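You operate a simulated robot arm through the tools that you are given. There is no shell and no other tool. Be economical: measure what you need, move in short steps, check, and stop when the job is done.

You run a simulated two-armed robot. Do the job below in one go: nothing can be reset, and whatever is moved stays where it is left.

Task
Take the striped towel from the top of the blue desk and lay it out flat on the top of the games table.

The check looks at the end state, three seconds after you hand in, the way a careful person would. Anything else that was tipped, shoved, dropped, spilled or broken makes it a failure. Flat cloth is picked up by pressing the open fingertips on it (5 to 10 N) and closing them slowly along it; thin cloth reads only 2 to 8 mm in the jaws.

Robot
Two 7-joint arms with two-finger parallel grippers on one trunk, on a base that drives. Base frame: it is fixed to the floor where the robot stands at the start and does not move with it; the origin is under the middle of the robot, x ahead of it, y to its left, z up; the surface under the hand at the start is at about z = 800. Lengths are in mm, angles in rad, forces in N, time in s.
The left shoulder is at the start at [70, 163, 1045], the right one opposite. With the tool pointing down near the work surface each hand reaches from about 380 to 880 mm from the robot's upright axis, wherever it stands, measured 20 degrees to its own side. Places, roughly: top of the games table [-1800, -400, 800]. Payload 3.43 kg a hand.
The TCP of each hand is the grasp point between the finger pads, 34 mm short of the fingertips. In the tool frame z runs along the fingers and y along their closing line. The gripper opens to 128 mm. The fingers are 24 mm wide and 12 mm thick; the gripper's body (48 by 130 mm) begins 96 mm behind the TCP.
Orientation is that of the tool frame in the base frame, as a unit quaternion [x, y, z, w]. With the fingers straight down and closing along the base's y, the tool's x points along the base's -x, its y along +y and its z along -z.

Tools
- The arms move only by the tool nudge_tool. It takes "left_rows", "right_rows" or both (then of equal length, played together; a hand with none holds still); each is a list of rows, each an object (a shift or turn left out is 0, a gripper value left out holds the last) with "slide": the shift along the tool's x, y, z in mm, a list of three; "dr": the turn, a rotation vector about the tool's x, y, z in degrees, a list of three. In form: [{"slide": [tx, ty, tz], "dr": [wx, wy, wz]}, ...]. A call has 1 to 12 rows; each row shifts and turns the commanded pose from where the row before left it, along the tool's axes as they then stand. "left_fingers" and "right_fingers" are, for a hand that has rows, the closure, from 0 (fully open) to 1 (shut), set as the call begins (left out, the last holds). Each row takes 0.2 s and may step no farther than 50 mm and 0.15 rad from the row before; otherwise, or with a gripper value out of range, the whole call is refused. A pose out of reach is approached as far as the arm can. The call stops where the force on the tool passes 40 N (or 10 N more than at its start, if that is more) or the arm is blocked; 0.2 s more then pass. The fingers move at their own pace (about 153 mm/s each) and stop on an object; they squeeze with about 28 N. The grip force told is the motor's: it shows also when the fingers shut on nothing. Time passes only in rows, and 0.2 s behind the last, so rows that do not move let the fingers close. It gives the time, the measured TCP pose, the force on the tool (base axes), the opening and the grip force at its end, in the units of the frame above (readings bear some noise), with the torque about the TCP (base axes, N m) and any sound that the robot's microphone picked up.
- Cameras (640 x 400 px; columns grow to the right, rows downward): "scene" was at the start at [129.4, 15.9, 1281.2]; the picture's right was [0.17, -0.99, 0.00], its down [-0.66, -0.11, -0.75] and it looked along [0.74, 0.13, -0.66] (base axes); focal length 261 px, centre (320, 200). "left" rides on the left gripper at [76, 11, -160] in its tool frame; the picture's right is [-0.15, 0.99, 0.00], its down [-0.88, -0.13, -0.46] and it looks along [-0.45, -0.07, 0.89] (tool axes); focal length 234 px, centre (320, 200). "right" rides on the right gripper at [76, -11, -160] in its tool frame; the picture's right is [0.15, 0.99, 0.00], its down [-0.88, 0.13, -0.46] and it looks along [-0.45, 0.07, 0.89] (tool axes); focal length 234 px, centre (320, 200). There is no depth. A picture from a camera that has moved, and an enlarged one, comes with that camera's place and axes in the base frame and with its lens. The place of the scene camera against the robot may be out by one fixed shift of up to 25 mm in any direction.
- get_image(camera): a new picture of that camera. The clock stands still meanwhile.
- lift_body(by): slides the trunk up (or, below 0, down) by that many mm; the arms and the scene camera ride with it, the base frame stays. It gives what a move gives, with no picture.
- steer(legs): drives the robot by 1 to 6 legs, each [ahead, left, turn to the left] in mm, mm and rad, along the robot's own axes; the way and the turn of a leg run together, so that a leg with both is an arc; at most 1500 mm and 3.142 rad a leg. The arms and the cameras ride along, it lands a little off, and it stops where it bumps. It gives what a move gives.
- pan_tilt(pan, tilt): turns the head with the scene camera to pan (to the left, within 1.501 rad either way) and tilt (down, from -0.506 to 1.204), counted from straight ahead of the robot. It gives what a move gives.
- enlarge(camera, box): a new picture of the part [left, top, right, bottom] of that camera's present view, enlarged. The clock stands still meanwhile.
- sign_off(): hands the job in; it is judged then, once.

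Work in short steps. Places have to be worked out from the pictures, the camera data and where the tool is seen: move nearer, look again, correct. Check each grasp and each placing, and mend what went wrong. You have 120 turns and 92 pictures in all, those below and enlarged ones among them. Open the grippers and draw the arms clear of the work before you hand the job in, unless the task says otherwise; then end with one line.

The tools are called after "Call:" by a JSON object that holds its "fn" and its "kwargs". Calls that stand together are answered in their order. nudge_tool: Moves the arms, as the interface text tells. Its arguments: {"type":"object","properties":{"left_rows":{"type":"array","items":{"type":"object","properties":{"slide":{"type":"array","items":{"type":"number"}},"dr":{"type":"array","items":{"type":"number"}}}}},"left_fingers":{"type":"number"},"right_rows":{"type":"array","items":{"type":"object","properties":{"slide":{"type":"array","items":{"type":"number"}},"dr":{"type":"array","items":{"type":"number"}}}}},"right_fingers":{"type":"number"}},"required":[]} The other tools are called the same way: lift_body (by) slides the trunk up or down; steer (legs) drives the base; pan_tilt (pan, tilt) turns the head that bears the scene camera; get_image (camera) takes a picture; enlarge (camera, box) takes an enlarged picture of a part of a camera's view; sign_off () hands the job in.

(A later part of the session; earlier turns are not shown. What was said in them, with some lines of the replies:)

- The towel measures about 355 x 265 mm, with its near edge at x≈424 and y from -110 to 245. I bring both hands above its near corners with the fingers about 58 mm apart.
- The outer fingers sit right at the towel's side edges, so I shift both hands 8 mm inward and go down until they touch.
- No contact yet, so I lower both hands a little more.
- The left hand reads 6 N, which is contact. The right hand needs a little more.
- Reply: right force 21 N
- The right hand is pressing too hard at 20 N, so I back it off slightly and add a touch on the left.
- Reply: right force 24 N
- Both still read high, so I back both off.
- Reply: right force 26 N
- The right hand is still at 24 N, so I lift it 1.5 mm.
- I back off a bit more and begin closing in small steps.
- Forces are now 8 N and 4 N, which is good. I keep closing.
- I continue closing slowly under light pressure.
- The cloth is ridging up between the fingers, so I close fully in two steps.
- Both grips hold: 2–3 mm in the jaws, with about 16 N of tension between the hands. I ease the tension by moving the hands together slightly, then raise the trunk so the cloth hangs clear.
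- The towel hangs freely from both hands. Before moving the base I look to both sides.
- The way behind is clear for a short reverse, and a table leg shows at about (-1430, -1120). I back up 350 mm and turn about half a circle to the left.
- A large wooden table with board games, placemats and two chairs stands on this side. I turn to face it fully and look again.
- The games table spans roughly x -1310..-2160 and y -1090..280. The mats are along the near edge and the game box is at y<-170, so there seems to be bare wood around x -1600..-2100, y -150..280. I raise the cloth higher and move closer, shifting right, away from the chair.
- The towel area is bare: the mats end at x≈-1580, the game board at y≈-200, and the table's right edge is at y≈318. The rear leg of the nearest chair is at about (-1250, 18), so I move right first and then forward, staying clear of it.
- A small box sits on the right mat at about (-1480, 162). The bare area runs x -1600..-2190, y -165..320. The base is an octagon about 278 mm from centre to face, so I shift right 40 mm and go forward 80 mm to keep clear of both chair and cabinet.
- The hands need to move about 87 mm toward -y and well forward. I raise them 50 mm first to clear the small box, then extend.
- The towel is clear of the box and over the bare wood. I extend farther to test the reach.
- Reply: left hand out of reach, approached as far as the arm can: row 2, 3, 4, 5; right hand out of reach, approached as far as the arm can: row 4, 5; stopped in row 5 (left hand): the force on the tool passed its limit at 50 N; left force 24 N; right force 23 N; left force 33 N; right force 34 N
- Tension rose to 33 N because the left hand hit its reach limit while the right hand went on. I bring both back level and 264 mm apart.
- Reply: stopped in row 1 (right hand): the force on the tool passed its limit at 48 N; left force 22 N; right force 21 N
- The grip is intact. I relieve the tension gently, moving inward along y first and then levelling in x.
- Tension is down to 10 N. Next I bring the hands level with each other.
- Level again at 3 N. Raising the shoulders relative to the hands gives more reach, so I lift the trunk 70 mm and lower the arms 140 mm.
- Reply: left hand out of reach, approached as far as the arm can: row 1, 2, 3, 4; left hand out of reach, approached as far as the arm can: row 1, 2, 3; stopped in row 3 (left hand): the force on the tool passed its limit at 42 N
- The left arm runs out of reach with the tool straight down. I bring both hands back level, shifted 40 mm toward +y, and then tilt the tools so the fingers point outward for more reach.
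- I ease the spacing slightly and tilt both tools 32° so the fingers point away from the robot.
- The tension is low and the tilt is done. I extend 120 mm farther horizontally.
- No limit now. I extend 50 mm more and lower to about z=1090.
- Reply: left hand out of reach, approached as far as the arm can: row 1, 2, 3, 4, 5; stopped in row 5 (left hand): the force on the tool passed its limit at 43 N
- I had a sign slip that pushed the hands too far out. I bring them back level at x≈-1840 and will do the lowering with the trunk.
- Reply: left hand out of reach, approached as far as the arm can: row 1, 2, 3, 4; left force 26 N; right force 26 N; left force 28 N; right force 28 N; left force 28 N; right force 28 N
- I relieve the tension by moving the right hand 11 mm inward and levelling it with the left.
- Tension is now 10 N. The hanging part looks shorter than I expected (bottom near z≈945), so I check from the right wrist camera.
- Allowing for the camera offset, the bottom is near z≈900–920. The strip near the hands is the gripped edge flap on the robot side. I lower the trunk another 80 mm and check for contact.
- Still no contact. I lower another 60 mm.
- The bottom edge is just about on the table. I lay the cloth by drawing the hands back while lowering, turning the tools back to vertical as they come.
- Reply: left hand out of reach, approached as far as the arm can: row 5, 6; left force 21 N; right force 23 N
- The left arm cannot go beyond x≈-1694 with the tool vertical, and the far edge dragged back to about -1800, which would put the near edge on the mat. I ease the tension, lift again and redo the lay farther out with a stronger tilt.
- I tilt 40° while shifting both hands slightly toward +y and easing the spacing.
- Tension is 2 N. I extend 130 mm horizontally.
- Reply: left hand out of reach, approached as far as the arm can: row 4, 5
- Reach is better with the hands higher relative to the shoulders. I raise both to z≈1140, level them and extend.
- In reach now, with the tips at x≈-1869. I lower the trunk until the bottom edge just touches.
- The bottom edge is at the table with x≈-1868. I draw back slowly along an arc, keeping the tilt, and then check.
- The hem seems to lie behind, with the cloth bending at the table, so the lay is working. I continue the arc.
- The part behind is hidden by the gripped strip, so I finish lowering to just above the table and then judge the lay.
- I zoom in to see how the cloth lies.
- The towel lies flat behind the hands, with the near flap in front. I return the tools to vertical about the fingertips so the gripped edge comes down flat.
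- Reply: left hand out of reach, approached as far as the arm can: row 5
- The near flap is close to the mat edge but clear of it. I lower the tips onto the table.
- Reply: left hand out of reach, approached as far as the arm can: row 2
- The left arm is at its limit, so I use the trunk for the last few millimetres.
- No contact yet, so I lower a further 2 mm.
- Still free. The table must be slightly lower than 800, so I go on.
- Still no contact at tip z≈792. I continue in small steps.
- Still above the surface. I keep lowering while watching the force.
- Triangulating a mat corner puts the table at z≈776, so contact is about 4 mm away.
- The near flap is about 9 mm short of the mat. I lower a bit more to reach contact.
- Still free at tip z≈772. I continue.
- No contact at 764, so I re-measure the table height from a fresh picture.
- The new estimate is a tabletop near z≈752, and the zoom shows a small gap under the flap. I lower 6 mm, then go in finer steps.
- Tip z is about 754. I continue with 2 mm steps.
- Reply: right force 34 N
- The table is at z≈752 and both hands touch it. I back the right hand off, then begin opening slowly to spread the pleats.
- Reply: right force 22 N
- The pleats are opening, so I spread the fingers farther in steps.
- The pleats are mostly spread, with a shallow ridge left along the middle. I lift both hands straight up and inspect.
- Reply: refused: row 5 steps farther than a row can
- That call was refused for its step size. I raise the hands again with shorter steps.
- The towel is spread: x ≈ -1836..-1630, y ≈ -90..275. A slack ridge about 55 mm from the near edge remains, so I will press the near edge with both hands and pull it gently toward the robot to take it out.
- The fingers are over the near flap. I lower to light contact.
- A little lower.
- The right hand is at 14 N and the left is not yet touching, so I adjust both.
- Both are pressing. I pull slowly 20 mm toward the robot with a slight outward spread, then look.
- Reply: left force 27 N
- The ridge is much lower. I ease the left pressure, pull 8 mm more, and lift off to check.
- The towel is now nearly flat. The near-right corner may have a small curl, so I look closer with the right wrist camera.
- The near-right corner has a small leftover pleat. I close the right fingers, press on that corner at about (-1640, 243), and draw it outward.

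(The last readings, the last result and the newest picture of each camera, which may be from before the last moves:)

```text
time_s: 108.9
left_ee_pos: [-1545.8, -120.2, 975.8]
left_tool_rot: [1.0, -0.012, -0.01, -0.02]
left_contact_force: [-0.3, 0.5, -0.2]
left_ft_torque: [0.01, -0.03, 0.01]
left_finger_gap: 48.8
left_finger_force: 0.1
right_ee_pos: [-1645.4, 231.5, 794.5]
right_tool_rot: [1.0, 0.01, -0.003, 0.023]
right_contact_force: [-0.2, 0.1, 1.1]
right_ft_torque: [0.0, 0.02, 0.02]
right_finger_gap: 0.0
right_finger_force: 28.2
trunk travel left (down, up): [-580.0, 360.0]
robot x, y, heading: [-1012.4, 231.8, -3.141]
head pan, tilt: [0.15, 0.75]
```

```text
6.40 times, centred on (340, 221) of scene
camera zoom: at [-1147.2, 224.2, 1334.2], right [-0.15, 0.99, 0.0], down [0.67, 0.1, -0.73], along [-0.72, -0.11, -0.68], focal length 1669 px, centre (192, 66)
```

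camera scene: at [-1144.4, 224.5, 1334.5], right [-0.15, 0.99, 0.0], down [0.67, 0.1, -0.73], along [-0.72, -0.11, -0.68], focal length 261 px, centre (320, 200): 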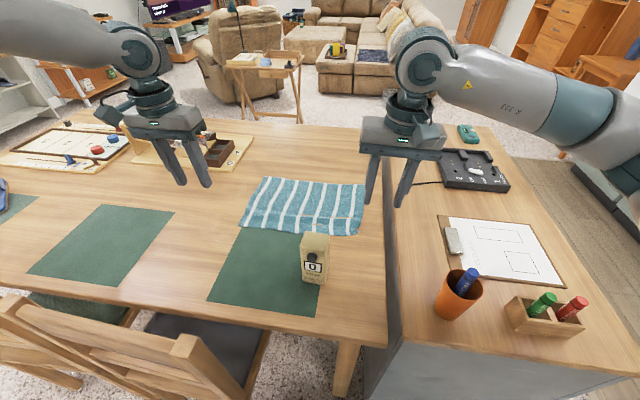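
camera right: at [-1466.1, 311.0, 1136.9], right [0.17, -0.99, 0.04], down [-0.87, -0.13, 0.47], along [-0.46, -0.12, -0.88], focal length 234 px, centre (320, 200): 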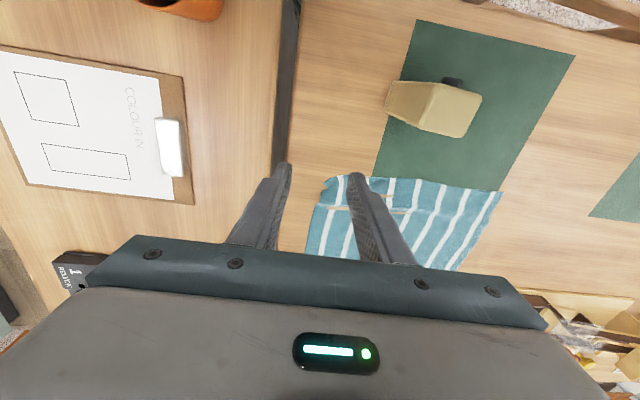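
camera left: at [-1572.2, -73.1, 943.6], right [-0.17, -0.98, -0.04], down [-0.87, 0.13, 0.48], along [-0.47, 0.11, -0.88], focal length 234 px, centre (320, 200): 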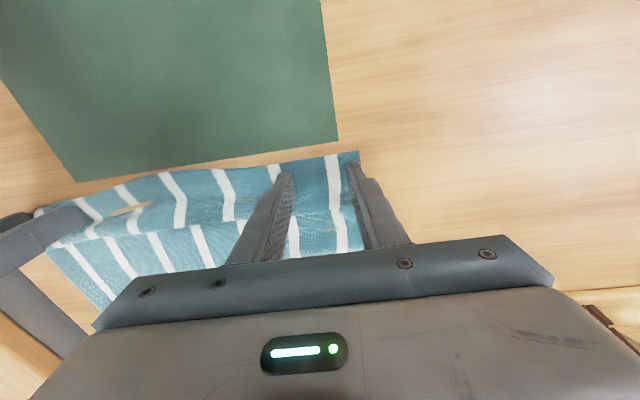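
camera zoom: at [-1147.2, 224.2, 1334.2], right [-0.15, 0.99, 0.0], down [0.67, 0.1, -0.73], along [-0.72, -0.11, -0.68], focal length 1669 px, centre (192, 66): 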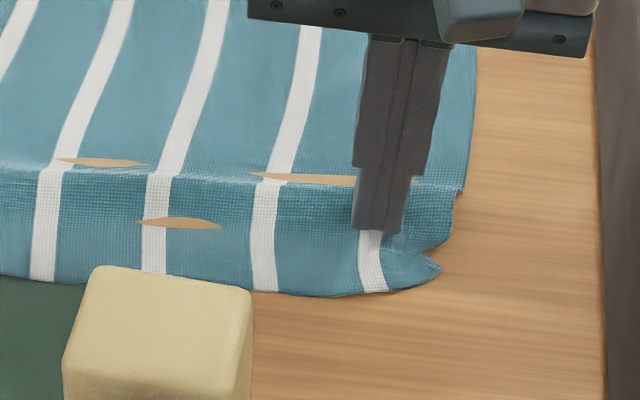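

I shift to the corner's centre, press down and draw it outward by 12 mm.

Call:
{"fn": "nudge_tool", "kwargs": {"right_rows": [{"slide": [14, -9, 0]}, {"slide": [0, 0, 4]}, {"slide": [0, 0, 3]}, {"slide": [0, 0, 1.5]}, {"slide": [0, 0, 0]}]}}

```text
time_s: 110.1
left_ee_pos: [-1545.6, -120.1, 975.8]
left_tool_rot: [1.0, -0.011, -0.01, -0.021]
left_contact_force: [0.1, 0.0, 0.3]
left_ft_torque: [0.0, -0.03, 0.01]
left_finger_gap: 48.6
left_finger_force: 0.0
right_ee_pos: [-1631.2, 240.9, 786.2]
right_tool_rot: [1.0, 0.009, -0.004, 0.023]
right_contact_force: [-2.1, -0.7, 10.4]
right_ft_torque: [0.1, 0.12, 0.05]
right_finger_gap: 0.3
right_finger_force: 27.8
trunk travel left (down, up): [-580.0, 360.0]
robot x, y, heading: [-1011.7, 232.3, -3.14]
head pan, tilt: [0.15, 0.75]
```

Contact is at 10 N. I drag outward and lift off.

Call:
{"fn": "nudge_tool", "kwargs": {"right_rows": [{"slide": [0.5, -3, 0]}, {"slide": [0.5, -3, 0]}, {"slide": [0.5, -3, 0]}, {"slide": [0.5, -4, 0]}, {"slide": [0, -2, 0]}, {"slide": [0, 0, 0]}, {"slide": [0, 0, -10]}, {"slide": [0, 0, -30]}, {"slide": [0, 0, -40]}, {"slide": [30, -20, -30]}, {"slide": [30, -20, -30]}]}}

Call:
{"fn": "enlarge", "kwargs": {"camera": "scene", "box": [220, 165, 390, 271]}}

```text
time_s: 112.5
left_ee_pos: [-1545.7, -120.5, 975.5]
left_tool_rot: [1.0, -0.01, -0.01, -0.02]
left_contact_force: [0.8, 0.2, 0.1]
left_ft_torque: [-0.01, 0.02, -0.01]
left_finger_gap: 48.5
left_finger_force: 0.1
right_ee_pos: [-1568.5, 302.4, 920.7]
right_tool_rot: [1.0, 0.009, -0.003, 0.022]
right_contact_force: [0.5, 0.5, 0.5]
right_ft_torque: [-0.02, 0.04, 0.02]
right_finger_gap: 0.1
right_finger_force: 28.3
trunk travel left (down, up): [-580.0, 360.0]
robot x, y, heading: [-1012.8, 235.6, -3.14]
head pan, tilt: [0.15, 0.75]
```

```text
3.76 times, centred on (305, 218) of scene
camera zoom: at [-1146.3, 224.6, 1334.3], right [-0.15, 0.99, 0.0], down [0.67, 0.1, -0.73], along [-0.72, -0.11, -0.68], focal length 982 px, centre (376, 132)
```

zoom: 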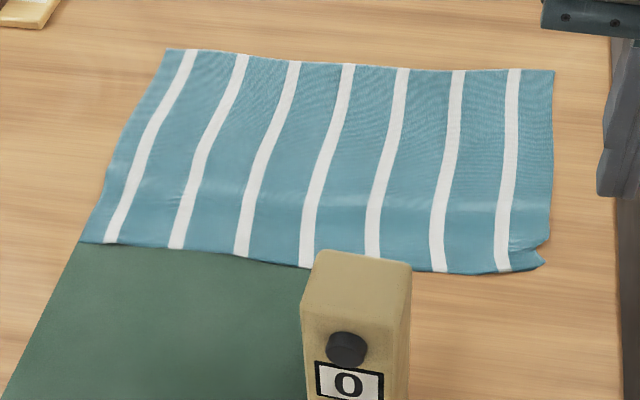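

The towel lies flat with just a tiny notch at one corner, and nothing else has been disturbed. I raise the trunk, open the grippers and draw the arms back.

Call:
{"fn": "lift_body", "kwargs": {"by": 180}}

Call:
{"fn": "nudge_tool", "kwargs": {"left_rows": [{"slide": [30, 0, 0]}, {"slide": [40, 0, 0]}, {"slide": [40, 0, 0]}], "right_rows": [{"slide": [30, 0, -10]}, {"slide": [40, 0, -10]}, {"slide": [40, 0, -10]}], "left_fingers": 0.0, "right_fingers": 0.0}}

Call:
{"fn": "get_image", "kwargs": {"camera": "scene"}}

```text
time_s: 114.5
left_ee_pos: [-1547.2, -121.0, 1154.8]
left_tool_rot: [1.0, -0.011, -0.01, -0.02]
left_contact_force: [0.3, -0.4, -0.9]
left_ft_torque: [-0.01, -0.03, 0.02]
left_finger_gap: 48.8
left_finger_force: 0.0
right_ee_pos: [-1570.2, 304.2, 1099.7]
right_tool_rot: [1.0, 0.01, -0.003, 0.023]
right_contact_force: [0.0, -0.3, 0.8]
right_ft_torque: [-0.01, 0.01, 0.0]
right_finger_gap: 0.1
right_finger_force: 27.8
trunk travel left (down, up): [-760.0, 180.0]
robot x, y, heading: [-1011.7, 237.4, -3.139]
head pan, tilt: [0.15, 0.75]
```

```text
time_s: 115.3
left_ee_pos: [-1434.9, -123.6, 1151.1]
left_tool_rot: [1.0, -0.012, -0.011, -0.021]
left_contact_force: [0.3, 0.2, 0.3]
left_ft_torque: [0.07, 0.02, 0.0]
left_finger_gap: 128.2
left_finger_force: 0.1
right_ee_pos: [-1458.2, 307.3, 1131.4]
right_tool_rot: [1.0, 0.009, -0.004, 0.023]
right_contact_force: [-0.1, -0.6, -0.2]
right_ft_torque: [-0.01, 0.03, 0.02]
right_finger_gap: 128.1
right_finger_force: 0.2
trunk travel left (down, up): [-760.0, 180.0]
robot x, y, heading: [-1010.4, 233.7, 3.142]
head pan, tilt: [0.15, 0.75]
```

```text
19 pictures are left
camera scene: at [-1144.8, 223.4, 1514.5], right [-0.15, 0.99, 0.0], down [0.67, 0.1, -0.73], along [-0.72, -0.11, -0.68], focal length 261 px, centre (320, 200)
```

scene: 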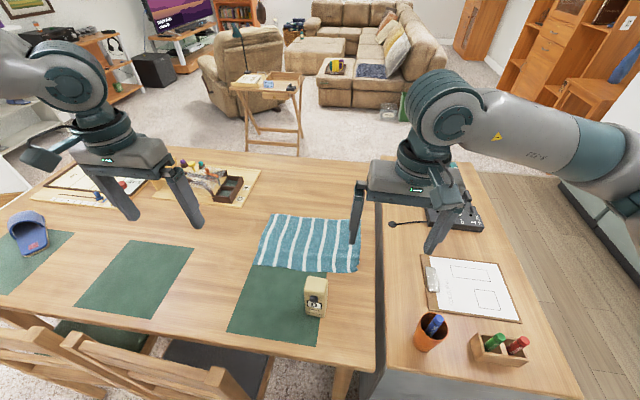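

The towel is flat on the games table, the arms are clear, the grippers are open and everything else is in place. I hand in the job.

Call:
{"fn": "sign_off", "kwargs": {}}

```text
The job is handed in.
```

The striped towel is laid out flat on top of the games table. Its near edge overlaps the right placemat slightly and the near-right corner keeps a tiny notch. Nothing else looks moved, and both grippers are open and clear.
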